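You operate a simulated robot arm through the tools that you are given. There is no shell and no other tool. Be economical: measure what you need, move in short steps, check, and stop when the job is done.

Carry out the task below with a simulated two-armed robot. There is one attempt and no reset: what you move stays moved.

TASK
Swap the orange sensor plug for the white one.
Fine: isolator of the sensor box off first and on again last; the old plug goes into the black holder; the other plugs stay in. Where these are worked on the way, their far stop is far enough and under half their travel is too little: isolator of the sensor box.

It is judged by the outcome, as a careful person would: the job done as asked, and still so three seconds after it is handed in. It fails if anything else is knocked over, pushed out of place, dropped, spilled or broken.

THE ROBOT
Two 7-joint arms with fingered hands on one trunk, on a base that drives. Base frame: it is fixed to the floor where the robot stands at the start and does not move with it; the origin is under the middle of the robot, x ahead of it, y to its left, z up. Units: cm, degrees, N and s.
The left shoulder is at the start at [7.2, 15.4, 113.4], the right one opposite. With the tool pointing down near the work surface each hand reaches from about 44 to 86 cm from the robot's upright axis, wherever it stands, measured 20 degrees to its own side. Places, roughly: black holder of the sensor box [70, -30, 80]; blue socket of the sensor box [60, -20, 80]; green socket of the sensor box [60, -10, 80]; isolator of the sensor box [50, 0, 80]; orange socket of the sensor box [60, -30, 80]. Payload 4 kg a hand.
The tool frame of a hand sits at the grasp point between the pads (the TCP): z along the fingers, y along the line on which they close. The tips reach 3 cm beyond it. The gripper opens to 10.4 cm. The gripper's body begins 3.5 cm behind the TCP. The gripper is a hand of 3 fingers: y runs from the thumb to the fingers, the wrist lies at [-1.5, -10.4, -17.8] in the tool frame, and closing takes about 1.5 s.
Orientation is told as [roll, pitch, yaw] about the base's x, y, z axes, in that order, counted from this pose: with the fingers straight down and the wrist toward the robot, the tool's x, y and z point along [0, 1, 0], [1, 0, 0] and [0, 0, -1] of the base frame.

THE INTERFACE
- The arms move only by the tool servo_tool. It takes "left_targets", "right_targets" or both (then of equal length, played together; a hand with none holds still); each is a list of rows, each an object (a shift or turn left out is 0, a gripper value left out holds the last) with "xyz": the shift along the tool's x, y, z in units of 50 mm (1.0 is 50 mm), a list of three; "dr": the turn, a rotation vector about the tool's x, y, z in units of 8 degrees (1.0 is 8 degrees), a list of three. In form: [{"xyz": [x, y, z], "dr": [wx, wy, wz]}, ...]. A call has 1 to 20 rows; each row shifts and turns the commanded pose from where the row before left it, along the tool's axes as they then stand. "left_hand" and "right_hand" are, for a hand that has rows, the opening, from 0 (shut) to 1 (fully open), set as the call begins (left out, the last holds). A call with a number of a shift or a turn outside -1 to 1 is refused whole. Rows are played at 5 a second. More than 5 cm and 8.6 degrees between two rows, or a gripper value outside its range, and nothing of the call is played. Where a pose cannot be reached the arm comes as near as it can. A force on the tool above 90 N (or 10 N above the force at the start of the call, whichever is more), or a blocked arm, ends the call early, and 0.2 s more pass. The fingers move at their own pace (about 15.3 cm/s each) and stop on an object; they squeeze with about 26 N. The grip force told is the motor's: it shows also when the fingers shut on nothing. Time passes only in rows, and 0.2 s behind the last, so rows that do not move let the fingers close. It gives the time, the measured TCP pose, the force on the tool (base axes), the opening and the grip force at its end, in the units of the frame above (readings bear some noise), with the torque about the TCP (base axes, N m) and any sound that the robot's microphone picked up.
- Cameras (640 x 400 px; columns grow to the right, rows downward): "scene" is now at [13.54, -3.13, 136.55]; the picture's right is [-0.36, -0.93, -0.00], its down [-0.51, 0.20, -0.84] and it looks along [0.78, -0.30, -0.54] (base axes); focal length 266 px, centre (320, 200). "left" rides on the left gripper at [-6.4, -9.4, -11.7] in its tool frame; the picture's right is [-0.72, -0.33, 0.61], its down [0.64, -0.65, 0.40] and it looks along [0.27, 0.68, 0.68] (tool axes); focal length 238 px, centre (320, 200). "right" rides on the right gripper at [6.4, -9.4, -11.7] in its tool frame; the picture's right is [-0.72, 0.33, -0.61], its down [-0.64, -0.65, 0.40] and it looks along [-0.27, 0.68, 0.68] (tool axes); focal length 238 px, centre (320, 200). There is no depth. A picture from a camera that has moved, and an enlarged one, comes with that camera's place and axes in the base frame and with its lens.
- get_image(camera): a new picture of that camera. The clock stands still meanwhile.
- move_column(by): slides the trunk up (or, below 0, down) by that many cm; the arms and the scene camera ride with it, the base frame stays. It gives what a move gives, with no picture.
- base_move(legs): drives the robot by 1 to 6 legs, each [ahead, left, turn to the left] in cm, cm and degrees, along the robot's own axes; the way and the turn of a leg run together, so that a leg with both is an arc; at most 150 cm and 180 degrees a leg. The arms and the cameras ride along, it lands a little off, and it stops where it bumps. It gives what a move gives.
- finger_targets(index, middle, thumb_bend, thumb_turn, hand): sets how far each is bent, from 0 (flat) to 1 (curled in); at 0.3 the hand is open as for a grip, at 0.7 the pads meet at the TCP. One left out holds its place. A second passes; each finger stops where it meets its share of the squeeze, and holds until it gets a number again. A gripper value or a shape takes the hand back. It gives what a move gives, with no picture; readings hold the bend of each and the force on the fingers (four entries, about 0 where the hand has none), thumb and palm. thumb_turn goes from beside the hand (0) to across from the fingers (1), as for a grip.
- preshape(shape, hand): the hand has 3 fingers and takes this shape, open, in about a second: jaw (thumb against the fingers, like two jaws); tri (thumb and two fingers); tip (a fingertip pinch); poke (one finger out to press); point (the index stretched); flat (the hand flat); cup (the hand cupped); fist (a fist). The gripper value then closes the fingers along that shape, each until it touches; the sizes above hold for jaw. It gives what a move gives, with no picture.
- pan_tilt(pan, tilt): turns the head with the scene camera to pan (to the left, within 86 degrees either way) and tilt (down, from -29 to 69), counted from straight ahead of the robot. It gives what a move gives.
- zoom(camera, box): a new picture of the part [left, top, right, bottom] of that camera's present view, enlarged. The clock stands still meanwhile.
- sign_off(): hands the job in; it is judged then, once.

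Work in short steps. Places have to be worked out from the pictures, the camera data and where the tool is seen: move nearer, look again, correct. Check each grasp and each placing, and mend what went wrong. You have 120 turns and 100 pictures in all, those below and enlarged ones among them. Open the grippers and draw the arms clear of the work before you hand the job in, unless the task says otherwise; then end with one line.

The tools are called after "Request:" by a JSON object that holds its "fn" and its "kwargs". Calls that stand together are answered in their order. servo_tool: Moves the arms, as the interface text tells. Its arguments: {"type":"object","properties":{"left_targets":{"type":"array","items":{"type":"object","properties":{"xyz":{"type":"array","items":{"type":"number"}},"dr":{"type":"array","items":{"type":"number"}}}}},"left_hand":{"type":"number"},"right_targets":{"type":"array","items":{"type":"object","properties":{"xyz":{"type":"array","items":{"type":"number"}},"dr":{"type":"array","items":{"type":"number"}}}}},"right_hand":{"type":"number"}},"required":[]} The other tools are called the same way: move_column (by) slides the trunk up or down; preshape (shape, hand) gives the hand a shape; finger_targets (index, middle, thumb_bend, thumb_turn, hand) moves the fingers one by one; base_move (legs) drives the base; pan_tilt (pan, tilt) turns the head that bears the scene camera; get_image (camera) takes a picture; zoom (camera, box) takes an enlarged picture of a part of a camera's view; sign_off () hands the job in.

At the start:

```text
clock: 0.0
left_eef_pos: [55.95, 6.41, 115.35]
left_orientation: [0.1, 0.1, -0.1]
left_contact_force: [1.0, 0.2, -0.8]
left_torque: [0.02, -0.01, 0.0]
left_opening: 10.36
left_gripper_force: 0.1
left_shape: jaw
left_bend: [0.3, 0.3, 0.3, 0.98]
left_finger forces: [0.0, 0.1, 0.0, 0.0, 0.0, 0.1]
right_eef_pos: [43.68, -40.05, 111.6]
right_orientation: [0.1, 0.1, 0.0]
right_contact_force: [-0.4, 0.1, 0.5]
right_torque: [0.0, 0.03, 0.01]
right_opening: 10.36
right_gripper_force: 0.1
right_shape: jaw
right_bend: [0.3, 0.3, 0.3, 0.98]
right_finger forces: [0.0, 0.0, 0.0, 0.0, 0.1, 0.0]
trunk travel left (down, up): [-55.0, 39.0]
robot x, y, heading: [0.05, -0.13, -0.2]
head pan, tilt: [-21.1, 32.9]
```

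scene: 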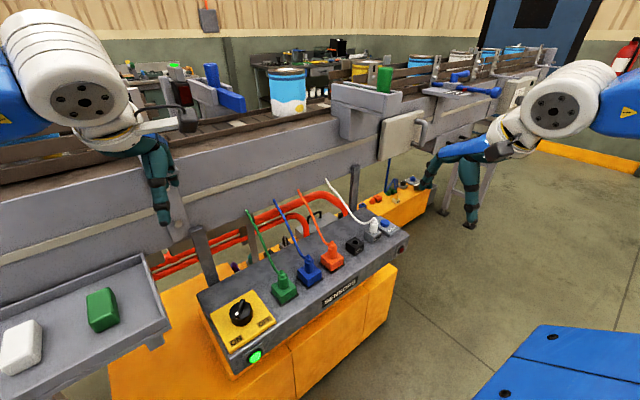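
right: 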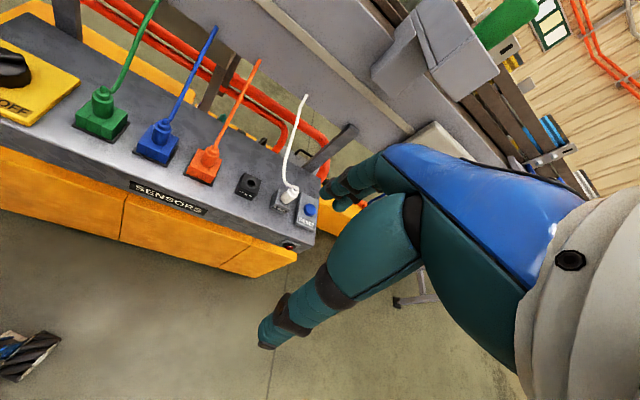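
left: 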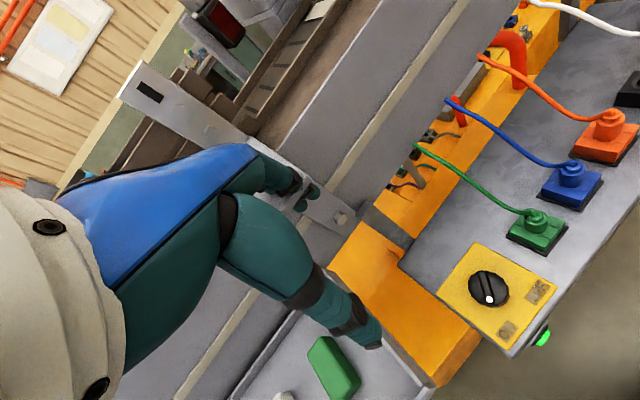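

I start with enlarged views of the sensor box to locate the knob, plugs and holder.

Request:
{"fn": "zoom", "kwargs": {"camera": "scene", "box": [190, 260, 310, 380]}}

Request:
{"fn": "zoom", "kwargs": {"camera": "scene", "box": [260, 170, 420, 310]}}

Request:
{"fn": "zoom", "kwargs": {"camera": "right", "box": [60, 80, 340, 260]}}

```text
3.33 times, centred on (250, 320) of scene
camera zoom: at [13.54, -3.13, 136.55], right [-0.36, -0.93, 0.0], down [-0.51, 0.2, -0.84], along [0.78, -0.3, -0.54], focal length 888 px, centre (553, -200)
```

zoom: 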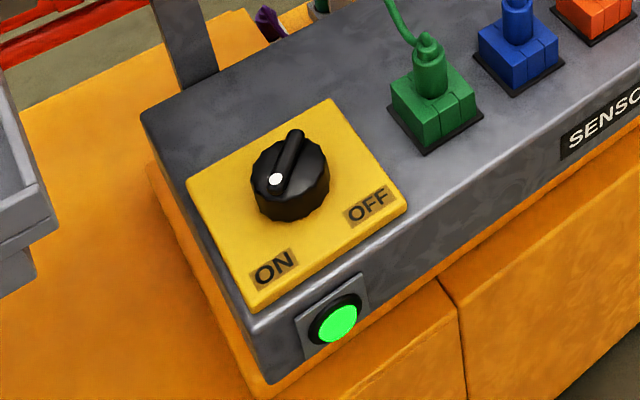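

```text
2.86 times, centred on (340, 240) of scene
camera zoom: at [13.54, -3.13, 136.55], right [-0.36, -0.93, 0.0], down [-0.51, 0.2, -0.84], along [0.78, -0.3, -0.54], focal length 761 px, centre (263, 86)
```

zoom: 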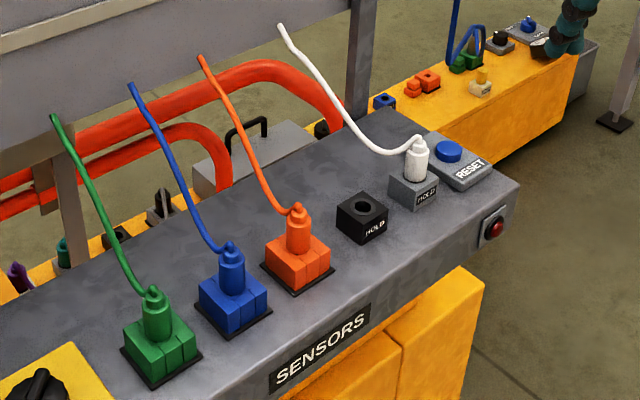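

```text
2.22 times, centred on (200, 170) of right
camera zoom: at [34.29, -33.61, 123.36], right [0.33, -0.72, 0.61], down [-0.65, -0.64, -0.4], along [0.68, -0.27, -0.68], focal length 530 px, centre (587, 267)
```

zoom: 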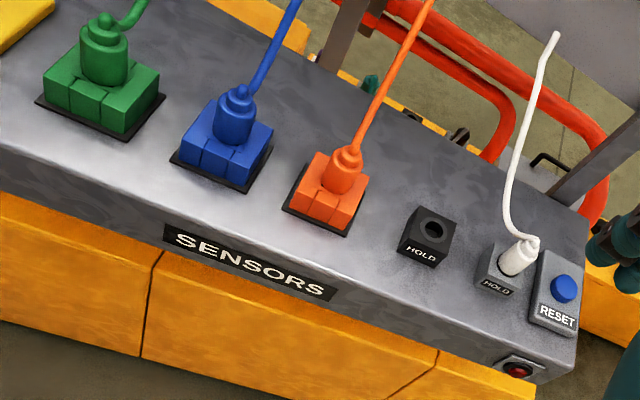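

The knob is near [53.8, 0.3, 82.5], orange plug top near [62.8, -25.8, 86.5], white near [67.8, -41.7, 87.4] and holder hole near [65.9, -34.5, 82.3]. The box is yawed about -18°. I bring the left hand above the knob and yaw it -40°.

Request:
{"fn": "servo_tool", "kwargs": {"left_targets": [{"xyz": [-0.2, -0.075, 0.7]}, {"xyz": [-0.2, -0.075, 0.7]}, {"xyz": [-0.2, -0.075, 0.7]}, {"xyz": [-0.2, -0.075, 0.7]}, {"xyz": [-0.2, -0.075, 0.7]}, {"xyz": [-0.2, -0.075, 0.7]}, {"dr": [0, 0, 1]}, {"dr": [0, 0, 1]}, {"dr": [0, 0, 1]}, {"dr": [0, 0, 1]}, {"dr": [0, 0, 1]}, {}]}}

Request:
{"fn": "get_image", "kwargs": {"camera": "scene"}}

Request:
{"fn": "get_image", "kwargs": {"camera": "left"}}

```text
clock: 2.6
left_eef_pos: [53.5, 0.47, 94.59]
left_orientation: [0.0, 0.1, -40.1]
left_contact_force: [-0.2, 0.0, 0.5]
left_torque: [-0.01, -0.01, -0.02]
left_opening: 10.39
left_gripper_force: 0.1
left_shape: jaw
left_bend: [0.3, 0.3, 0.3, 0.98]
left_finger forces: [0.0, 0.0, 0.0, 0.1, 0.1, 0.0]
right_eef_pos: [43.58, -40.08, 111.74]
right_orientation: [0.1, 0.0, 0.0]
right_contact_force: [0.5, 0.8, -0.2]
right_torque: [-0.01, 0.03, 0.01]
right_opening: 10.37
right_gripper_force: 0.0
right_shape: jaw
right_bend: [0.3, 0.3, 0.3, 0.98]
right_finger forces: [0.0, 0.0, 0.0, 0.1, 0.0, 0.0]
trunk travel left (down, up): [-55.0, 39.0]
robot x, y, heading: [0.02, 0.02, -0.0]
head pan, tilt: [-21.1, 32.9]
```

```text
93 pictures are left
camera scene: at [13.55, -3.13, 136.54], right [-0.36, -0.93, 0.0], down [-0.51, 0.2, -0.84], along [0.78, -0.3, -0.55], focal length 266 px, centre (320, 200)
```

scene: 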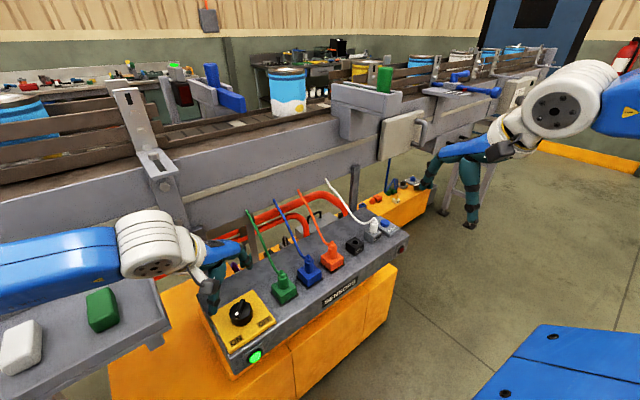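

```text
92 pictures are left
camera left: at [42.15, 1.56, 106.27], right [-0.71, -0.34, -0.61], down [-0.09, 0.91, -0.4], along [0.7, -0.23, -0.68], focal length 238 px, centre (320, 200)
```

left: 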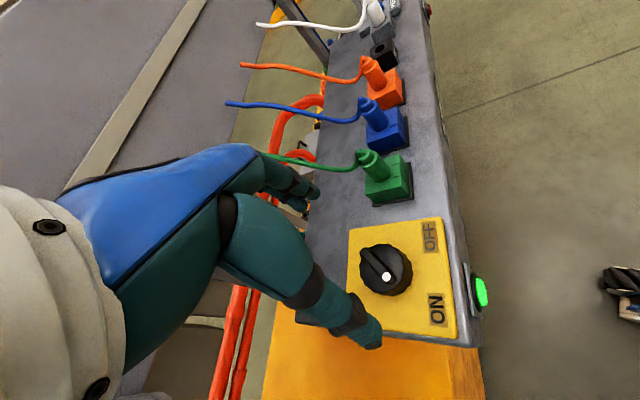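

Knob refined to about [54.1, -0.3]. I narrow the left hand to about 7 cm (the green plug is near), correct sideways and lower to about z 87.

Request:
{"fn": "servo_tool", "kwargs": {"left_targets": [{"xyz": [-0.04, 0.19, 0]}, {"xyz": [0, 0, 0.5]}, {"xyz": [0, 0, 0.5]}, {"xyz": [0, 0, 0.5]}, {}, {}], "left_hand": 0.7}}

Request:
{"fn": "get_image", "kwargs": {"camera": "left"}}

Request:
{"fn": "zoom", "kwargs": {"camera": "scene", "box": [170, 230, 330, 370]}}

```text
clock: 4.0
left_eef_pos: [54.12, -0.25, 86.94]
left_orientation: [0.1, 0.0, -40.1]
left_contact_force: [-0.1, -0.3, -0.4]
left_torque: [-0.01, -0.02, -0.01]
left_opening: 7.29
left_gripper_force: 0.1
left_shape: jaw
left_bend: [0.27, 0.37, 0.58, 0.99]
left_finger forces: [0.0, 0.1, 0.0, 0.0, 0.0, 0.0]
right_eef_pos: [43.62, -40.11, 111.73]
right_orientation: [0.1, -0.1, -0.1]
right_contact_force: [-0.7, -0.2, 0.0]
right_torque: [-0.01, 0.01, 0.0]
right_opening: 10.36
right_gripper_force: 0.0
right_shape: jaw
right_bend: [0.3, 0.3, 0.3, 0.98]
right_finger forces: [0.0, 0.1, 0.0, 0.0, 0.0, 0.1]
trunk travel left (down, up): [-55.0, 39.0]
robot x, y, heading: [-0.02, 0.19, 0.1]
head pan, tilt: [-21.1, 32.9]
```

```text
91 pictures are left
camera left: at [42.78, 0.85, 98.66], right [-0.71, -0.34, -0.61], down [-0.09, 0.91, -0.4], along [0.7, -0.23, -0.68], focal length 238 px, centre (320, 200)
```

left: 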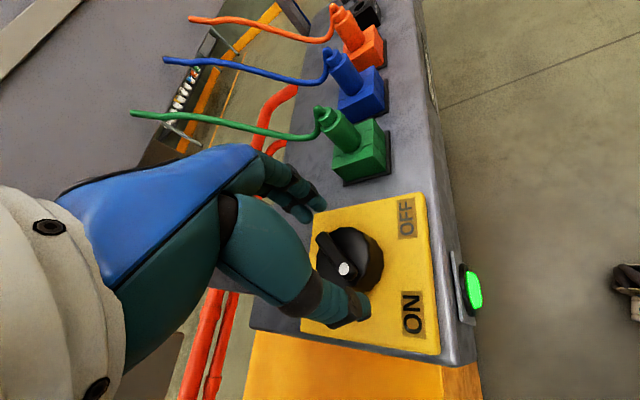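

```text
2.86 times, centred on (250, 300) of scene
camera zoom: at [13.53, -3.13, 136.55], right [-0.36, -0.93, 0.0], down [-0.51, 0.2, -0.84], along [0.78, -0.3, -0.54], focal length 761 px, centre (520, -86)
```

zoom: 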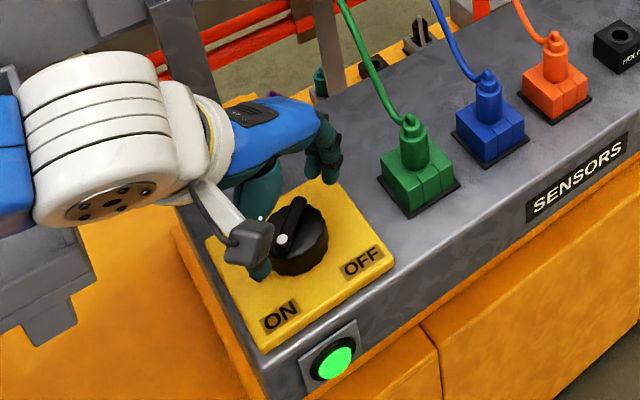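

The knob sits between the thumb and fingers. I lower 2.3 cm and close on the rim.

Request:
{"fn": "servo_tool", "kwargs": {"left_targets": [{"xyz": [0, 0, 0.16]}, {"xyz": [0, 0, 0.15]}, {"xyz": [0, 0, 0.15]}, {}]}}

Request:
{"fn": "zoom", "kwargs": {"camera": "left", "box": [220, 120, 480, 380]}}

```text
clock: 5.0
left_eef_pos: [54.18, -0.17, 84.58]
left_orientation: [0.1, 0.0, -40.0]
left_contact_force: [0.7, 0.1, 0.6]
left_torque: [-0.02, -0.02, -0.04]
left_opening: 7.29
left_gripper_force: 0.1
left_shape: jaw
left_bend: [0.27, 0.37, 0.58, 0.99]
left_finger forces: [0.0, 0.0, 0.0, 0.0, 0.0, 0.1]
right_eef_pos: [43.51, -40.04, 111.66]
right_orientation: [0.1, 0.0, -0.1]
right_contact_force: [-1.1, 0.8, -0.2]
right_torque: [-0.01, -0.01, -0.01]
right_opening: 10.37
right_gripper_force: 0.0
right_shape: jaw
right_bend: [0.3, 0.3, 0.3, 0.98]
right_finger forces: [0.0, 0.0, 0.0, 0.0, 0.0, 0.0]
trunk travel left (down, up): [-55.0, 39.0]
robot x, y, heading: [-0.14, 0.11, -0.1]
head pan, tilt: [-21.1, 32.9]
```

```text
1.54 times, centred on (350, 250) of left
camera zoom: at [42.84, 0.87, 96.39], right [-0.71, -0.34, -0.61], down [-0.09, 0.91, -0.4], along [0.7, -0.23, -0.68], focal length 367 px, centre (274, 123)
```

zoom: 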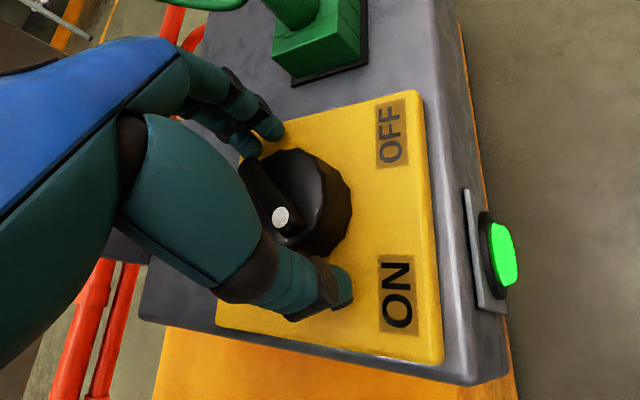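

Tips straddle the knob and are still above the plate. I shift slightly, lower 0.6 cm more and close.

Request:
{"fn": "servo_tool", "kwargs": {"left_targets": [{"xyz": [-0.09, -0.03, 0.06]}, {"xyz": [0, 0, 0.06]}]}}

Request:
{"fn": "servo_tool", "kwargs": {"left_targets": [{}, {}, {}, {}, {}, {}, {}], "left_hand": 0}}

Request:
{"fn": "zoom", "kwargs": {"camera": "left", "box": [220, 120, 480, 380]}}

```text
clock: 5.6
left_eef_pos: [53.65, -0.46, 84.22]
left_orientation: [0.1, -0.1, -39.9]
left_contact_force: [1.1, 0.4, 5.1]
left_torque: [-0.1, -0.23, 0.06]
left_opening: 7.33
left_gripper_force: 0.1
left_shape: jaw
left_bend: [0.27, 0.36, 0.58, 0.99]
left_finger forces: [0.0, 5.4, 0.0, 0.0, 0.0, 0.1]
right_eef_pos: [43.54, -40.04, 111.72]
right_orientation: [0.0, 0.0, 0.1]
right_contact_force: [0.6, -0.1, -0.7]
right_torque: [0.02, 0.03, -0.01]
right_opening: 10.37
right_gripper_force: 0.2
right_shape: jaw
right_bend: [0.3, 0.3, 0.3, 0.98]
right_finger forces: [0.0, 0.0, 0.0, 0.0, 0.1, 0.0]
trunk travel left (down, up): [-55.0, 39.0]
robot x, y, heading: [0.1, -0.12, 0.1]
head pan, tilt: [-21.1, 32.9]
```

```text
clock: 7.2
left_eef_pos: [53.55, -0.46, 84.3]
left_orientation: [0.1, -0.1, -40.1]
left_contact_force: [-2.2, 2.2, 15.2]
left_torque: [-0.12, 0.08, 0.11]
left_opening: 4.17
left_gripper_force: 25.9
left_shape: jaw
left_bend: [0.74, 0.46, 0.72, 1.0]
left_finger forces: [26.7, 2.1, 0.0, 0.0, 31.4, 0.1]
right_eef_pos: [43.37, -40.01, 111.92]
right_orientation: [0.0, -0.1, 0.0]
right_contact_force: [-0.7, 0.6, -0.9]
right_torque: [-0.01, 0.01, 0.01]
right_opening: 10.35
right_gripper_force: 0.0
right_shape: jaw
right_bend: [0.3, 0.3, 0.3, 0.98]
right_finger forces: [0.0, 0.0, 0.0, 0.1, 0.0, 0.1]
trunk travel left (down, up): [-55.0, 39.0]
robot x, y, heading: [0.08, 0.09, -0.1]
head pan, tilt: [-21.1, 32.9]
```

```text
1.54 times, centred on (350, 250) of left
camera zoom: at [42.14, 0.65, 95.98], right [-0.71, -0.34, -0.62], down [-0.09, 0.91, -0.4], along [0.7, -0.23, -0.68], focal length 367 px, centre (274, 123)
```

zoom: 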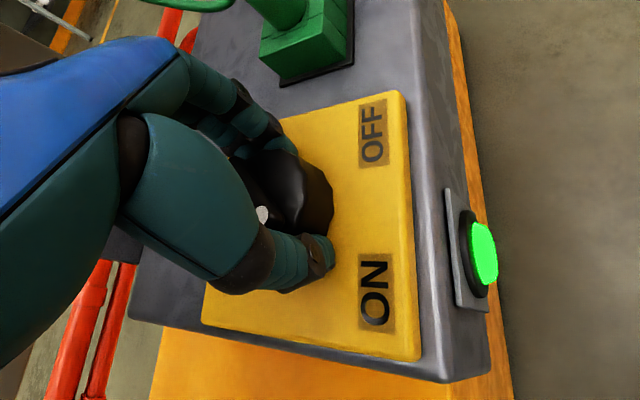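

The thumb and index hold the rim, and the middle finger rests on the plate. I rise slightly and start turning counterclockwise, 48° first, then check.

Request:
{"fn": "servo_tool", "kwargs": {"left_targets": [{"xyz": [0, 0, -0.03]}, {"dr": [0, 0, -1]}, {"dr": [0, 0, -1]}, {"dr": [0, 0, -1]}, {"dr": [0, 0, -1]}, {"dr": [0, 0, -1]}, {"dr": [0, 0, -1]}, {}]}}

Request:
{"fn": "get_image", "kwargs": {"camera": "left"}}

Request:
{"fn": "zoom", "kwargs": {"camera": "scene", "box": [180, 240, 320, 370]}}

```text
clock: 9.0
left_eef_pos: [53.64, -0.75, 84.36]
left_orientation: [0.0, -0.1, 8.1]
left_contact_force: [7.6, -10.4, 6.4]
left_torque: [-0.38, -0.61, -0.22]
left_opening: 3.98
left_gripper_force: 26.3
left_shape: jaw
left_bend: [0.73, 0.44, 0.72, 1.0]
left_finger forces: [39.3, 4.6, 0.0, 0.0, 19.8, 0.0]
right_eef_pos: [43.61, -40.14, 111.62]
right_orientation: [0.1, 0.0, -0.1]
right_contact_force: [0.4, 0.4, 0.6]
right_torque: [0.03, 0.0, -0.01]
right_opening: 10.37
right_gripper_force: 0.0
right_shape: jaw
right_bend: [0.3, 0.3, 0.3, 0.98]
right_finger forces: [0.0, 0.0, 0.0, 0.0, 0.0, 0.0]
trunk travel left (down, up): [-55.0, 39.0]
robot x, y, heading: [-0.1, 0.15, 0.2]
head pan, tilt: [-21.1, 32.9]
```

```text
87 pictures are left
camera left: at [45.26, -8.43, 96.03], right [-0.22, -0.76, -0.61], down [-0.74, 0.54, -0.41], along [0.64, 0.36, -0.68], focal length 238 px, centre (320, 200)
```

left: 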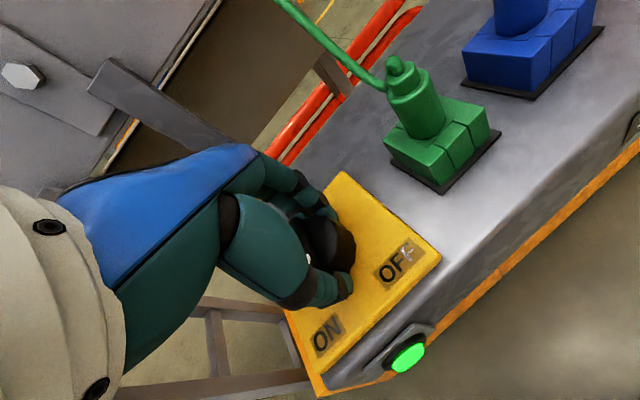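

```text
3.08 times, centred on (250, 305) of scene
camera zoom: at [13.56, -3.51, 136.54], right [-0.36, -0.93, 0.0], down [-0.51, 0.2, -0.84], along [0.78, -0.3, -0.55], focal length 819 px, centre (535, -123)
```

zoom: 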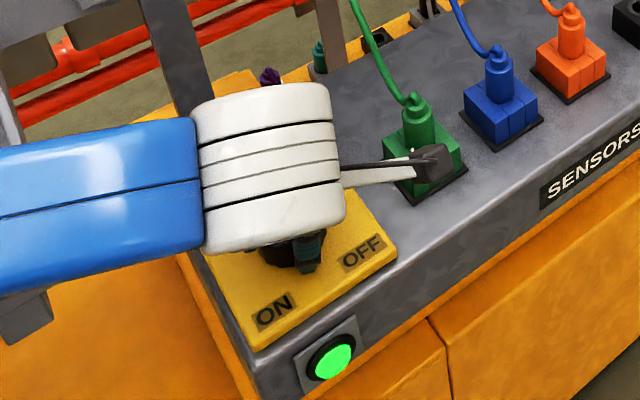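

The knob seems to be following the hand (the light is still green and there is no slip in the grip). I go on another 48°.

Request:
{"fn": "servo_tool", "kwargs": {"left_targets": [{"dr": [0, 0, -1]}, {"dr": [0, 0, -1]}, {"dr": [0, 0, -1]}, {"dr": [0, 0, -1]}, {"dr": [0, 0, -1]}, {"dr": [0, 0, -1]}, {}]}}

Request:
{"fn": "get_image", "kwargs": {"camera": "left"}}

```text
clock: 10.6
left_eef_pos: [54.03, -0.54, 84.32]
left_orientation: [-0.3, -0.2, 56.0]
left_contact_force: [22.1, -3.6, 17.4]
left_torque: [0.34, -1.07, -0.31]
left_opening: 3.98
left_gripper_force: 26.1
left_shape: jaw
left_bend: [0.73, 0.44, 0.74, 1.0]
left_finger forces: [48.3, 5.2, 0.0, 0.0, 19.6, 0.0]
right_eef_pos: [43.75, -40.04, 111.6]
right_orientation: [0.1, 0.1, 0.0]
right_contact_force: [0.1, -0.6, 0.5]
right_torque: [0.0, 0.01, 0.01]
right_opening: 10.37
right_gripper_force: 0.0
right_shape: jaw
right_bend: [0.3, 0.3, 0.3, 0.98]
right_finger forces: [0.0, 0.1, 0.0, 0.1, 0.1, 0.0]
trunk travel left (down, up): [-55.0, 39.0]
robot x, y, heading: [0.06, -0.12, 0.0]
head pan, tilt: [-21.1, 32.9]
```

```text
85 pictures are left
camera left: at [53.98, -12.02, 96.02], right [0.42, -0.67, -0.61], down [-0.89, -0.18, -0.41], along [0.16, 0.72, -0.68], focal length 238 px, centre (320, 200)
```

left: 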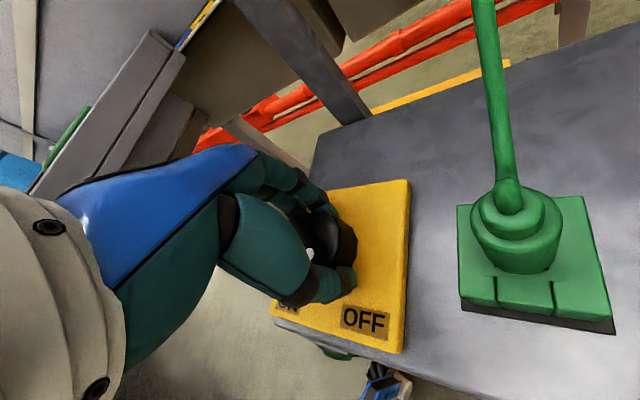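

The hand has turned 96° and the lamp looks dark. I release, rise and check the pointer.

Request:
{"fn": "servo_tool", "kwargs": {"left_targets": [{}, {}, {}, {}, {"xyz": [0, 0, -0.5]}, {"xyz": [0, 0, -1]}, {"xyz": [0, 0, -1]}, {"xyz": [0, -0.6, -0.6]}, {"xyz": [0, -0.6, -0.6]}, {}], "left_hand": 0.7}}

Request:
{"fn": "get_image", "kwargs": {"camera": "scene"}}

Request:
{"fn": "get_image", "kwargs": {"camera": "left"}}

```text
clock: 12.8
left_eef_pos: [50.28, -5.88, 102.74]
left_orientation: [0.1, 0.1, 55.9]
left_contact_force: [-0.6, 0.6, 0.5]
left_torque: [-0.04, 0.01, -0.02]
left_opening: 7.23
left_gripper_force: 0.1
left_shape: jaw
left_bend: [0.27, 0.37, 0.58, 0.99]
left_finger forces: [0.1, 0.1, 0.0, 0.0, 0.0, 0.0]
right_eef_pos: [43.66, -40.1, 111.69]
right_orientation: [0.0, 0.1, 0.0]
right_contact_force: [0.2, -0.1, 0.2]
right_torque: [0.02, -0.06, -0.01]
right_opening: 10.38
right_gripper_force: 0.0
right_shape: jaw
right_bend: [0.3, 0.3, 0.3, 0.98]
right_finger forces: [0.0, 0.1, 0.0, 0.0, 0.0, 0.0]
trunk travel left (down, up): [-55.0, 39.0]
robot x, y, heading: [0.15, 0.31, 0.1]
head pan, tilt: [-21.1, 32.9]
```

```text
84 pictures are left
camera scene: at [13.58, -3.35, 136.53], right [-0.36, -0.93, 0.0], down [-0.51, 0.2, -0.84], along [0.78, -0.3, -0.55], focal length 266 px, centre (320, 200)
```

scene: 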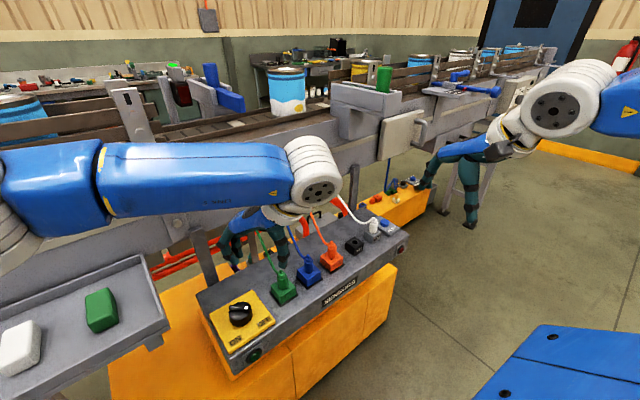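

```text
83 pictures are left
camera left: at [50.27, -17.27, 114.52], right [0.41, -0.67, -0.61], down [-0.9, -0.18, -0.4], along [0.16, 0.72, -0.68], focal length 238 px, centre (320, 200)
```

left: 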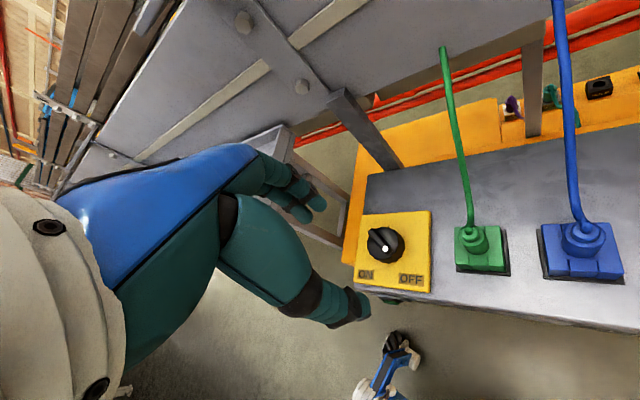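

The lamp is out; I zoom in to verify the pointer.

Request:
{"fn": "zoom", "kwargs": {"camera": "scene", "box": [200, 280, 290, 370]}}

Request:
{"fn": "zoom", "kwargs": {"camera": "left", "box": [340, 190, 460, 310]}}

```text
4.44 times, centred on (245, 325) of scene
camera zoom: at [13.58, -3.35, 136.53], right [-0.36, -0.93, 0.0], down [-0.51, 0.2, -0.84], along [0.78, -0.3, -0.55], focal length 1184 px, centre (653, -356)
```

zoom: 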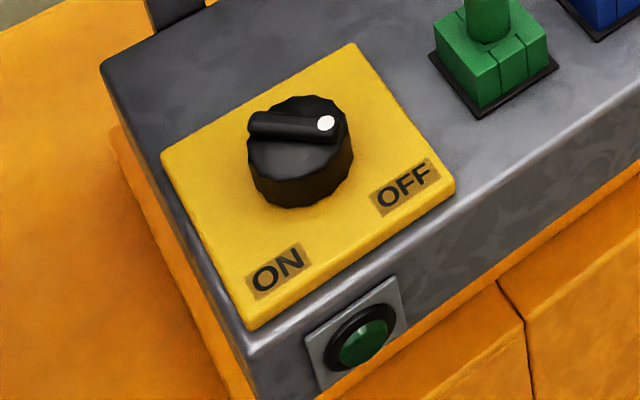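

```text
3.33 times, centred on (400, 250) of left
camera zoom: at [50.27, -17.27, 114.52], right [0.41, -0.67, -0.61], down [-0.9, -0.18, -0.4], along [0.16, 0.72, -0.68], focal length 794 px, centre (53, 33)
```

zoom: 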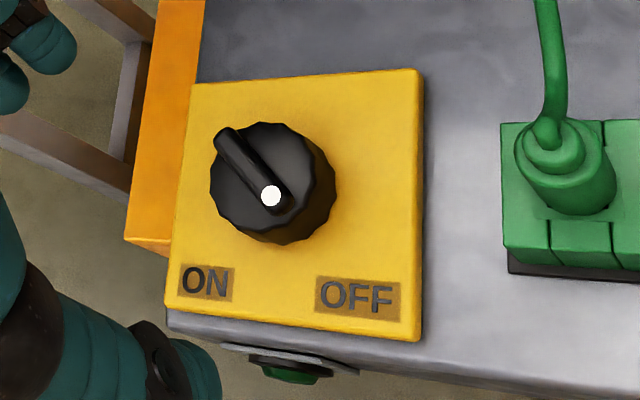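

The pointer is at OFF and the lamp is out. I retract the left arm to the left and turn the right hand to yaw -72°, so its jaws close along the box and straddle the cable.

Request:
{"fn": "servo_tool", "kwargs": {"left_targets": [{"xyz": [0, 0, -0.5]}, {"xyz": [0.8, 0.3, -0.3], "dr": [0, 0, 1]}, {"xyz": [0.8, 0.2, 0], "dr": [0, 0, 1]}, {"xyz": [0.8, 0, 0], "dr": [0, 0, 1]}, {"xyz": [0.8, 0, 0], "dr": [0, 0, 1]}, {"xyz": [0.8, 0, 0], "dr": [0, 0, 1]}, {"xyz": [0.8, 0, 0], "dr": [0, 0, 1]}, {"xyz": [0.3, 0, 0], "dr": [0, 0, 1]}, {}, {}], "right_targets": [{"dr": [0, 0, 1]}, {"dr": [0, 0, 1]}, {"dr": [0, 0, 1]}, {"dr": [0, 0, 1]}, {"dr": [0, 0, 1]}, {"dr": [0, 0, 1]}, {"dr": [0, 0, 1]}, {"dr": [0, 0, 1]}, {"dr": [0, 0, 1]}, {}]}}

Request:
{"fn": "get_image", "kwargs": {"camera": "scene"}}

Request:
{"fn": "get_image", "kwargs": {"camera": "right"}}

```text
clock: 15.0
left_eef_pos: [41.97, 13.62, 105.87]
left_orientation: [0.1, 0.1, 4.0]
left_contact_force: [0.6, 0.1, 0.7]
left_torque: [0.02, -0.03, 0.0]
left_opening: 7.25
left_gripper_force: 0.2
left_shape: jaw
left_bend: [0.27, 0.37, 0.58, 0.99]
left_finger forces: [0.0, 0.0, 0.0, 0.0, 0.0, 0.0]
left hand out of reach, approached as far as the arm can: row 6, 7, 8
right_eef_pos: [43.65, -40.03, 111.6]
right_orientation: [-0.1, 0.1, -72.1]
right_contact_force: [-0.5, 0.5, -0.7]
right_torque: [-0.02, -0.04, 0.0]
right_opening: 10.37
right_gripper_force: 0.0
right_shape: jaw
right_bend: [0.3, 0.3, 0.3, 0.98]
right_finger forces: [0.0, 0.0, 0.0, 0.1, 0.1, 0.1]
trunk travel left (down, up): [-55.0, 39.0]
robot x, y, heading: [0.36, 0.09, -0.1]
head pan, tilt: [-21.1, 32.9]
```

```text
80 pictures are left
camera scene: at [13.61, -3.26, 136.53], right [-0.36, -0.93, 0.0], down [-0.51, 0.2, -0.84], along [0.78, -0.3, -0.55], focal length 266 px, centre (320, 200)
```

scene: 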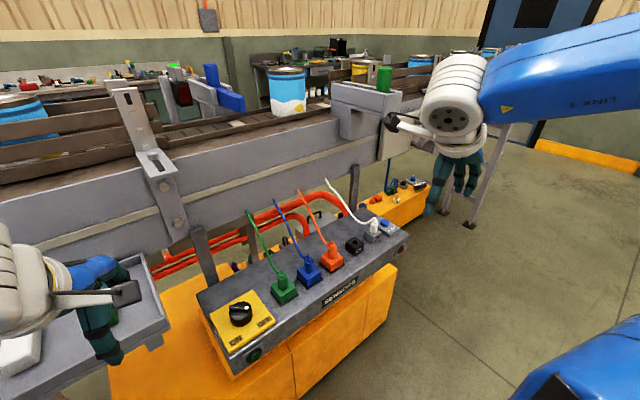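

```text
79 pictures are left
camera right: at [46.9, -29.18, 123.31], right [-0.58, -0.53, 0.61], down [-0.81, 0.42, -0.4], along [-0.05, -0.73, -0.68], focal length 238 px, centre (320, 200)
```

right: 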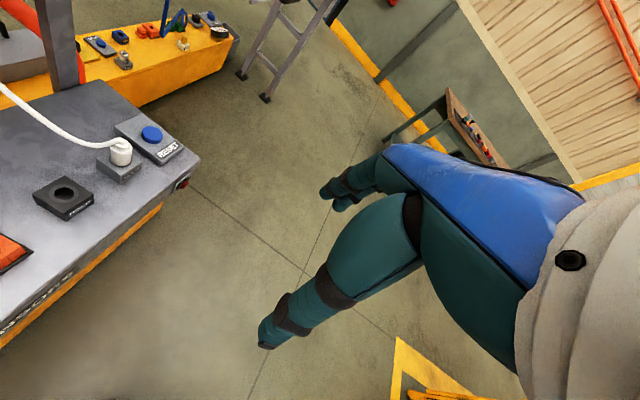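

The right hand is at yaw -72° and clear. I bring it above the orange plug at z about 100 with a narrower opening.

Request:
{"fn": "servo_tool", "kwargs": {"right_targets": [{"xyz": [0.75, -0.253, 0]}, {"xyz": [0.75, -0.253, 0]}, {"xyz": [0.75, -0.253, 0]}, {"xyz": [0.75, -0.253, 0]}, {"xyz": [0.75, -0.253, 0]}, {"xyz": [0.75, -0.253, 0]}, {"xyz": [0, 0, 0.8]}, {"xyz": [0, 0, 0.8]}, {"xyz": [0, 0, 0.7]}, {}], "right_hand": 0.6}}

Request:
{"fn": "get_image", "kwargs": {"camera": "scene"}}

Request:
{"fn": "get_image", "kwargs": {"camera": "right"}}

```text
clock: 17.2
left_eef_pos: [42.03, 13.73, 105.82]
left_orientation: [0.0, 0.2, 4.1]
left_contact_force: [-1.0, -0.3, 0.1]
left_torque: [0.0, -0.02, -0.02]
left_opening: 7.27
left_gripper_force: 0.0
left_shape: jaw
left_bend: [0.27, 0.37, 0.58, 0.99]
left_finger forces: [0.1, 0.0, 0.1, 0.0, 0.1, 0.0]
right_eef_pos: [54.67, -32.08, 100.7]
right_orientation: [0.1, 0.1, -72.0]
right_contact_force: [0.9, 0.7, 0.7]
right_torque: [0.03, 0.0, -0.05]
right_opening: 6.24
right_gripper_force: 0.0
right_shape: jaw
right_bend: [0.29, 0.41, 0.65, 1.0]
right_finger forces: [0.0, 0.0, 0.0, 0.0, 0.0, 0.0]
right hand out of reach, approached as far as the arm can: row 4, 5, 6, 8, 9
trunk travel left (down, up): [-55.0, 39.0]
robot x, y, heading: [0.36, 0.16, 0.0]
head pan, tilt: [-21.1, 32.9]
```

```text
78 pictures are left
camera scene: at [13.63, -3.01, 136.54], right [-0.36, -0.93, 0.0], down [-0.51, 0.2, -0.84], along [0.78, -0.3, -0.55], focal length 266 px, centre (320, 200)
```

scene: 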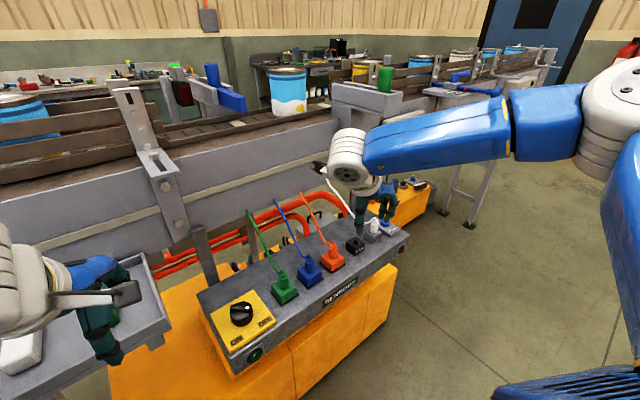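

```text
77 pictures are left
camera right: at [57.79, -21.01, 112.36], right [-0.58, -0.53, 0.61], down [-0.81, 0.42, -0.4], along [-0.04, -0.73, -0.68], focal length 238 px, centre (320, 200)
```

right: 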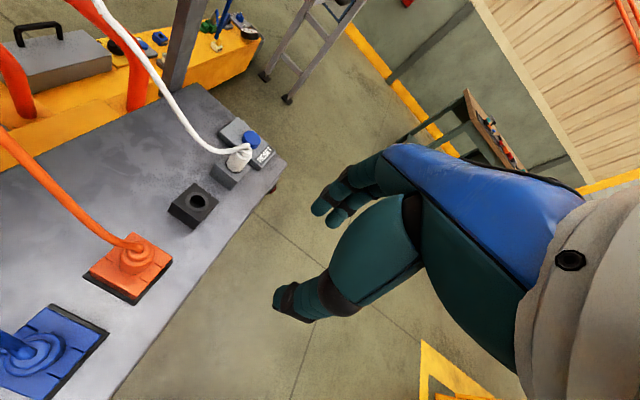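

The hand stalled at [54.7, -32.1], probably a wrist limit at that yaw. I turn the yaw back to -40° and see whether the arm gets over the plug.

Request:
{"fn": "servo_tool", "kwargs": {"right_targets": [{"dr": [0, 0, -1]}, {"dr": [0, 0, -1]}, {"dr": [0, 0, -1]}, {"dr": [0, 0, -1]}, {}, {}]}}

```text
clock: 18.6
left_eef_pos: [42.06, 13.74, 105.82]
left_orientation: [0.0, 0.1, 4.0]
left_contact_force: [-0.2, 0.2, 0.1]
left_torque: [0.01, 0.0, 0.01]
left_opening: 7.27
left_gripper_force: 0.1
left_shape: jaw
left_bend: [0.27, 0.37, 0.58, 0.99]
left_finger forces: [0.0, 0.1, 0.0, 0.0, 0.0, 0.0]
right_eef_pos: [54.62, -31.91, 100.77]
right_orientation: [0.0, 0.0, -39.9]
right_contact_force: [0.3, -0.2, -0.4]
right_torque: [0.0, -0.02, 0.02]
right_opening: 6.26
right_gripper_force: 0.2
right_shape: jaw
right_bend: [0.29, 0.41, 0.65, 1.0]
right_finger forces: [0.0, 0.0, 0.1, 0.0, 0.0, 0.0]
trunk travel left (down, up): [-55.0, 39.0]
robot x, y, heading: [0.28, -0.1, 0.1]
head pan, tilt: [-21.1, 32.9]
```

The command starts from the reached pose. I move over the orange plug at yaw -40°, then turn to -72° there in small steps.

Request:
{"fn": "servo_tool", "kwargs": {"right_targets": [{"xyz": [0.66, 0.157, 0]}, {"xyz": [0.66, 0.157, 0]}, {"xyz": [0.66, 0.157, 0]}, {}, {"dr": [0, 0, 1]}, {"dr": [0, 0, 1]}, {"dr": [0, 0, 1]}, {"dr": [0, 0, 1]}, {}]}}

Request:
{"fn": "get_image", "kwargs": {"camera": "right"}}

```text
clock: 20.6
left_eef_pos: [41.95, 13.68, 105.8]
left_orientation: [0.1, 0.0, 4.0]
left_contact_force: [-0.1, -0.4, -0.4]
left_torque: [0.02, -0.01, -0.02]
left_opening: 7.25
left_gripper_force: 0.0
left_shape: jaw
left_bend: [0.27, 0.37, 0.58, 0.99]
left_finger forces: [0.0, 0.0, 0.1, 0.0, 0.0, 0.0]
right_eef_pos: [55.38, -31.64, 103.49]
right_orientation: [0.1, 0.0, -72.0]
right_contact_force: [0.0, 0.5, 0.4]
right_torque: [-0.01, -0.02, 0.03]
right_opening: 6.26
right_gripper_force: 0.0
right_shape: jaw
right_bend: [0.29, 0.41, 0.65, 1.0]
right_finger forces: [0.0, 0.0, 0.0, 0.1, 0.1, 0.0]
right hand out of reach, approached as far as the arm can: row 2, 3, 5, 6, 7, 8
trunk travel left (down, up): [-55.0, 39.0]
robot x, y, heading: [0.34, 0.04, -0.0]
head pan, tilt: [-21.1, 32.9]
```

```text
76 pictures are left
camera right: at [58.54, -20.69, 115.22], right [-0.58, -0.53, 0.61], down [-0.81, 0.42, -0.4], along [-0.04, -0.73, -0.68], focal length 238 px, centre (320, 200)
```

right: 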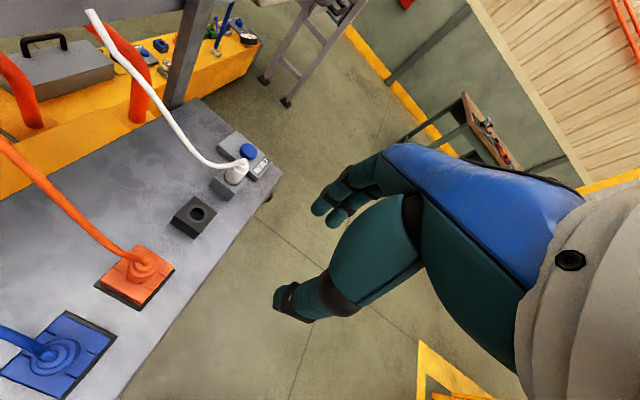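

The reach is limited here even at -40°. I test the plain orientation (yaw 0) toward the same spot to learn whether yaw or distance is the problem.

Request:
{"fn": "servo_tool", "kwargs": {"right_targets": [{"dr": [0, 0, -1]}, {"dr": [0, 0, -1]}, {"dr": [0, 0, -1]}, {"dr": [0, 0, -1]}, {"dr": [0, 0, -1]}, {"dr": [0, 0, -1]}, {"dr": [0, 0, -1]}, {"dr": [0, 0, -1]}, {"dr": [0, 0, -1]}, {"xyz": [0.4, 0.5, -0.2]}, {"xyz": [0.4, 0.5, 0]}, {"xyz": [0.4, 0.5, 0]}, {}]}}

```text
clock: 23.4
left_eef_pos: [41.86, 13.48, 105.95]
left_orientation: [0.1, 0.0, 4.1]
left_contact_force: [0.3, -0.7, 0.6]
left_torque: [-0.02, 0.0, 0.02]
left_opening: 7.25
left_gripper_force: 0.1
left_shape: jaw
left_bend: [0.27, 0.37, 0.58, 0.99]
left_finger forces: [0.0, 0.0, 0.0, 0.1, 0.2, 0.1]
right_eef_pos: [62.66, -25.65, 104.64]
right_orientation: [0.0, 0.0, 0.0]
right_contact_force: [0.4, 0.1, 0.4]
right_torque: [0.04, 0.02, 0.02]
right_opening: 6.27
right_gripper_force: 0.1
right_shape: jaw
right_bend: [0.29, 0.41, 0.65, 1.0]
right_finger forces: [0.0, 0.0, 0.0, 0.0, 0.0, 0.0]
trunk travel left (down, up): [-55.0, 39.0]
robot x, y, heading: [-0.1, -0.07, 0.1]
head pan, tilt: [-21.1, 32.9]
```

Yaw 0 reaches fine, so negative yaw is what binds. I try positive yaw up to +72° here.

Request:
{"fn": "servo_tool", "kwargs": {"right_targets": [{"dr": [0, 0, -1]}, {"dr": [0, 0, -1]}, {"dr": [0, 0, -1]}, {"dr": [0, 0, -1]}, {"dr": [0, 0, -1]}, {"dr": [0, 0, -1]}, {"dr": [0, 0, -1]}, {"dr": [0, 0, -1]}, {"dr": [0, 0, -1]}, {}]}}

Request:
{"fn": "get_image", "kwargs": {"camera": "scene"}}

Request:
{"fn": "get_image", "kwargs": {"camera": "right"}}

```text
clock: 25.6
left_eef_pos: [42.05, 13.76, 105.94]
left_orientation: [-0.1, 0.2, 4.1]
left_contact_force: [-0.4, 0.5, 0.2]
left_torque: [-0.02, 0.01, 0.01]
left_opening: 7.28
left_gripper_force: 0.0
left_shape: jaw
left_bend: [0.27, 0.37, 0.58, 0.99]
left_finger forces: [0.0, 0.0, 0.1, 0.1, 0.0, 0.0]
right_eef_pos: [41.33, -4.39, 98.79]
right_orientation: [-1.9, -0.7, 68.8]
right_contact_force: [0.2, 0.1, 0.4]
right_torque: [0.01, -0.02, -0.01]
right_opening: 6.26
right_gripper_force: 0.1
right_shape: jaw
right_bend: [0.29, 0.41, 0.65, 1.0]
right_finger forces: [0.1, 0.0, 0.0, 0.1, 0.0, 0.0]
right hand out of reach, approached as far as the arm can: row 3, 4, 5, 6, 7, 8, 9
trunk travel left (down, up): [-55.0, 39.0]
robot x, y, heading: [-0.04, -0.26, -0.3]
head pan, tilt: [-21.1, 32.9]
```

```text
75 pictures are left
camera scene: at [13.57, -3.02, 136.54], right [-0.36, -0.93, 0.0], down [-0.51, 0.2, -0.84], along [0.78, -0.3, -0.54], focal length 266 px, centre (320, 200)
```

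scene: 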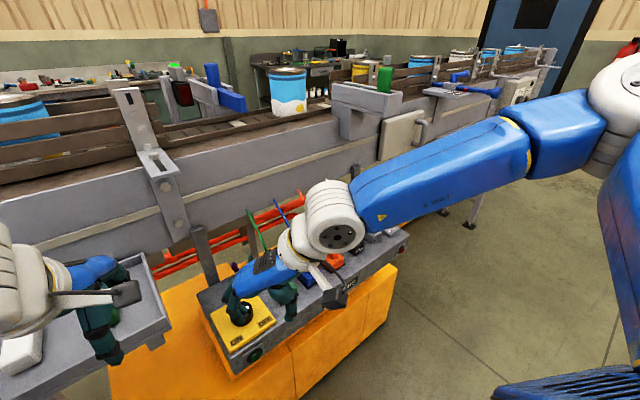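

```text
74 pictures are left
camera right: at [31.48, -10.71, 110.13], right [0.77, 0.04, 0.64], down [0.37, -0.84, -0.39], along [0.52, 0.54, -0.66], focal length 238 px, centre (320, 200)
```

right: 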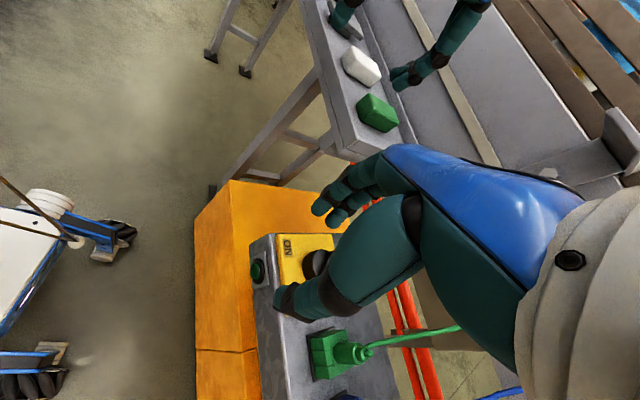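

The wrist limits yaw here, so I'll reposition the base square to the box and shifted right along it. First I bring the right hand back up to a safe carry pose.

Request:
{"fn": "servo_tool", "kwargs": {"right_targets": [{"xyz": [0, 0, -0.9]}, {"xyz": [0, 0, -0.9]}, {"xyz": [0, 0, -0.9]}, {"dr": [0, 0, 1]}, {"dr": [0, 0, 1]}, {"dr": [0, 0, 1]}, {"dr": [0, 0, 1]}, {"dr": [0, 0, 1]}, {"dr": [0, 0, 1]}, {"dr": [0, 0, 1]}, {"dr": [0, 0, 1]}, {"dr": [0, 0, 1]}, {"xyz": [-0.9, 0.1, 0]}, {"xyz": [-0.9, 0, 0]}, {"xyz": [-0.9, 0, 0]}, {"xyz": [-0.9, 0, 0]}, {"xyz": [-0.9, 0, 0]}, {"xyz": [-0.9, 0, 0]}, {}]}}

Request:
{"fn": "get_image", "kwargs": {"camera": "scene"}}

Request:
{"fn": "get_image", "kwargs": {"camera": "right"}}

```text
clock: 29.6
left_eef_pos: [41.97, 13.71, 105.9]
left_orientation: [0.0, -0.1, 4.1]
left_contact_force: [-0.7, -0.5, -0.6]
left_torque: [-0.02, 0.03, 0.02]
left_opening: 7.24
left_gripper_force: 0.0
left_shape: jaw
left_bend: [0.27, 0.37, 0.58, 0.99]
left_finger forces: [0.1, 0.1, 0.0, 0.0, 0.0, 0.0]
right_eef_pos: [39.1, -33.92, 112.43]
right_orientation: [-0.1, -2.0, 0.7]
right_contact_force: [0.4, -0.5, -0.3]
right_torque: [0.0, -0.02, 0.02]
right_opening: 6.25
right_gripper_force: 0.0
right_shape: jaw
right_bend: [0.29, 0.41, 0.65, 1.0]
right_finger forces: [0.0, 0.0, 0.0, 0.0, 0.0, 0.1]
right hand out of reach, approached as far as the arm can: row 1, 2, 3, 8, 9, 10, 11, 12
trunk travel left (down, up): [-55.0, 39.0]
robot x, y, heading: [0.16, 0.04, 0.2]
head pan, tilt: [-21.1, 32.9]
```

```text
73 pictures are left
camera scene: at [13.47, -3.06, 136.55], right [-0.36, -0.93, 0.0], down [-0.51, 0.2, -0.84], along [0.78, -0.3, -0.54], focal length 266 px, centre (320, 200)
```

scene: 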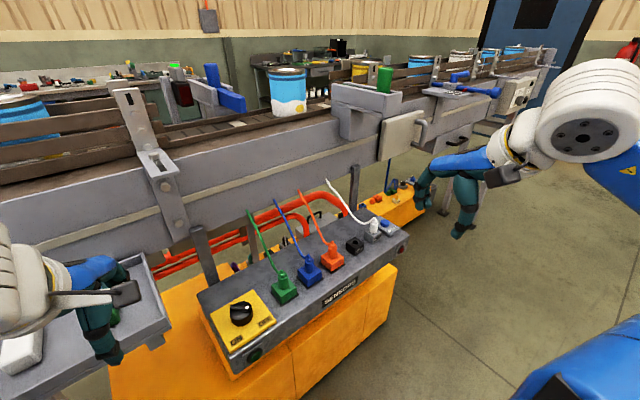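

```text
72 pictures are left
camera right: at [29.22, -27.64, 123.78], right [0.31, -0.71, 0.63], down [-0.63, -0.65, -0.43], along [0.71, -0.26, -0.65], focal length 238 px, centre (320, 200)
```

right: 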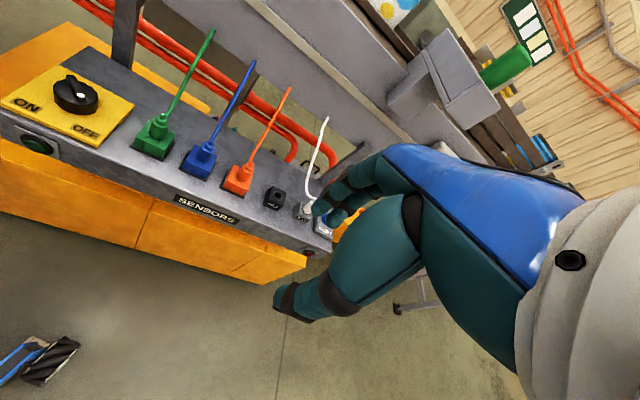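

Everything is clear above the box. I turn the base 18° right and slide it 46 cm right along the box.

Request:
{"fn": "base_move", "kwargs": {"legs": [[0, 0, -18], [0, -46, 0]]}}

Request:
{"fn": "get_image", "kwargs": {"camera": "scene"}}

```text
clock: 33.4
left_eef_pos: [29.83, -43.7, 105.76]
left_orientation: [-0.3, 0.1, -14.2]
left_contact_force: [-0.1, -0.1, 0.2]
left_torque: [0.01, -0.01, 0.0]
left_opening: 7.27
left_gripper_force: 0.0
left_shape: jaw
left_bend: [0.27, 0.37, 0.58, 0.99]
left_finger forces: [0.0, 0.0, 0.0, 0.1, 0.0, 0.0]
right_eef_pos: [12.22, -87.91, 112.7]
right_orientation: [-0.5, -2.0, -17.5]
right_contact_force: [0.0, 1.2, -0.1]
right_torque: [-0.04, 0.0, -0.02]
right_opening: 6.27
right_gripper_force: 0.1
right_shape: jaw
right_bend: [0.29, 0.41, 0.65, 1.0]
right_finger forces: [0.1, 0.0, 0.0, 0.1, 0.0, 0.1]
trunk travel left (down, up): [-55.0, 39.0]
robot x, y, heading: [-14.94, -44.12, -18.2]
head pan, tilt: [-21.1, 32.9]
```

```text
71 pictures are left
camera scene: at [-2.54, -50.3, 136.57], right [-0.63, -0.77, 0.01], down [-0.42, 0.34, -0.84], along [0.65, -0.54, -0.54], focal length 266 px, centre (320, 200)
```

scene: 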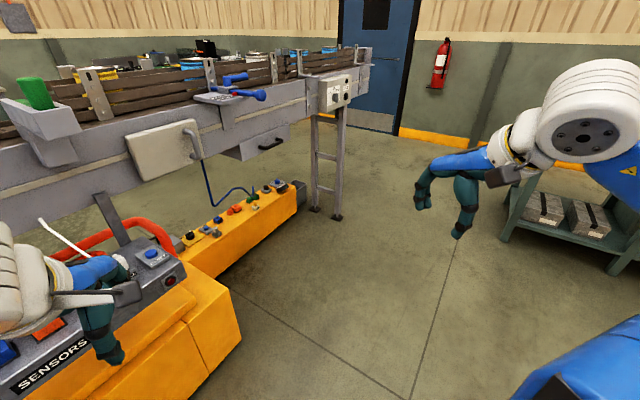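

I had the sign wrong: the box actually faces heading +18. Working it through, heading 0 with the hand yawed about -56° is best, from base position near (11, -34). I first move the left hand outwards so it won't interfere, then drive.

Request:
{"fn": "servo_tool", "kwargs": {"left_targets": [{"xyz": [0.8, 0.2, -0.3]}, {"xyz": [0.8, 0.2, -0.3]}, {"xyz": [0.8, 0.2, -0.3]}, {"xyz": [0.8, 0.2, -0.3]}, {"xyz": [0.8, 0, 0]}, {}]}}

Request:
{"fn": "base_move", "kwargs": {"legs": [[0, 0, 18.2], [0, 10, 0], [26, 0, 0]]}}

Request:
{"fn": "get_image", "kwargs": {"camera": "scene"}}

```text
clock: 34.8
left_eef_pos: [38.78, -25.3, 111.57]
left_orientation: [-0.2, 0.1, -14.4]
left_contact_force: [-0.3, -0.5, 0.9]
left_torque: [0.0, 0.03, 0.02]
left_opening: 7.24
left_gripper_force: 0.0
left_shape: jaw
left_bend: [0.27, 0.37, 0.58, 0.99]
left_finger forces: [0.0, 0.0, 0.0, 0.0, 0.0, 0.1]
right_eef_pos: [12.08, -88.19, 112.49]
right_orientation: [-0.3, -1.9, -17.5]
right_contact_force: [0.5, 0.2, -0.1]
right_torque: [-0.02, -0.01, 0.02]
right_opening: 6.3
right_gripper_force: 0.1
right_shape: jaw
right_bend: [0.29, 0.41, 0.65, 1.0]
right_finger forces: [0.1, 0.0, 0.0, 0.0, 0.1, 0.0]
trunk travel left (down, up): [-55.0, 39.0]
robot x, y, heading: [-14.25, -44.05, -18.5]
head pan, tilt: [-21.1, 32.9]
```

```text
clock: 38.4
left_eef_pos: [55.27, -0.3, 111.99]
left_orientation: [0.5, -0.1, 4.3]
left_contact_force: [0.2, -0.9, 0.5]
left_torque: [-0.01, 0.01, 0.0]
left_opening: 7.25
left_gripper_force: 0.0
left_shape: jaw
left_bend: [0.27, 0.37, 0.58, 0.99]
left_finger forces: [0.0, 0.0, 0.0, 0.1, 0.1, 0.0]
right_eef_pos: [49.94, -68.44, 112.2]
right_orientation: [0.4, -2.1, 0.8]
right_contact_force: [0.9, -0.3, 0.3]
right_torque: [0.03, 0.0, -0.02]
right_opening: 6.26
right_gripper_force: 0.0
right_shape: jaw
right_bend: [0.29, 0.41, 0.65, 1.0]
right_finger forces: [0.0, 0.0, 0.0, 0.1, 0.1, 0.1]
trunk travel left (down, up): [-55.0, 39.0]
robot x, y, heading: [10.96, -33.84, 0.1]
head pan, tilt: [-21.1, 32.9]
```

```text
70 pictures are left
camera scene: at [24.14, -37.55, 136.56], right [-0.36, -0.93, -0.01], down [-0.51, 0.2, -0.84], along [0.78, -0.3, -0.54], focal length 266 px, centre (320, 200)
```

scene: 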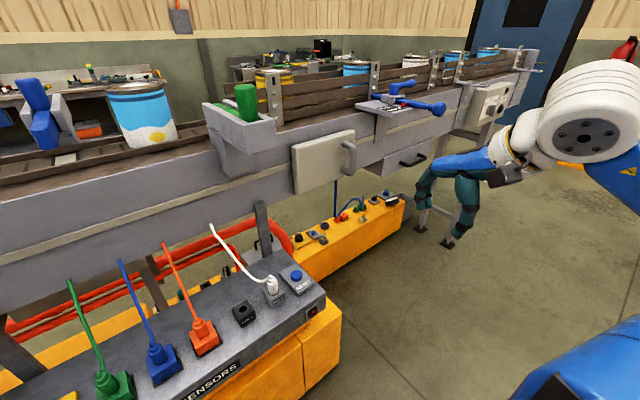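

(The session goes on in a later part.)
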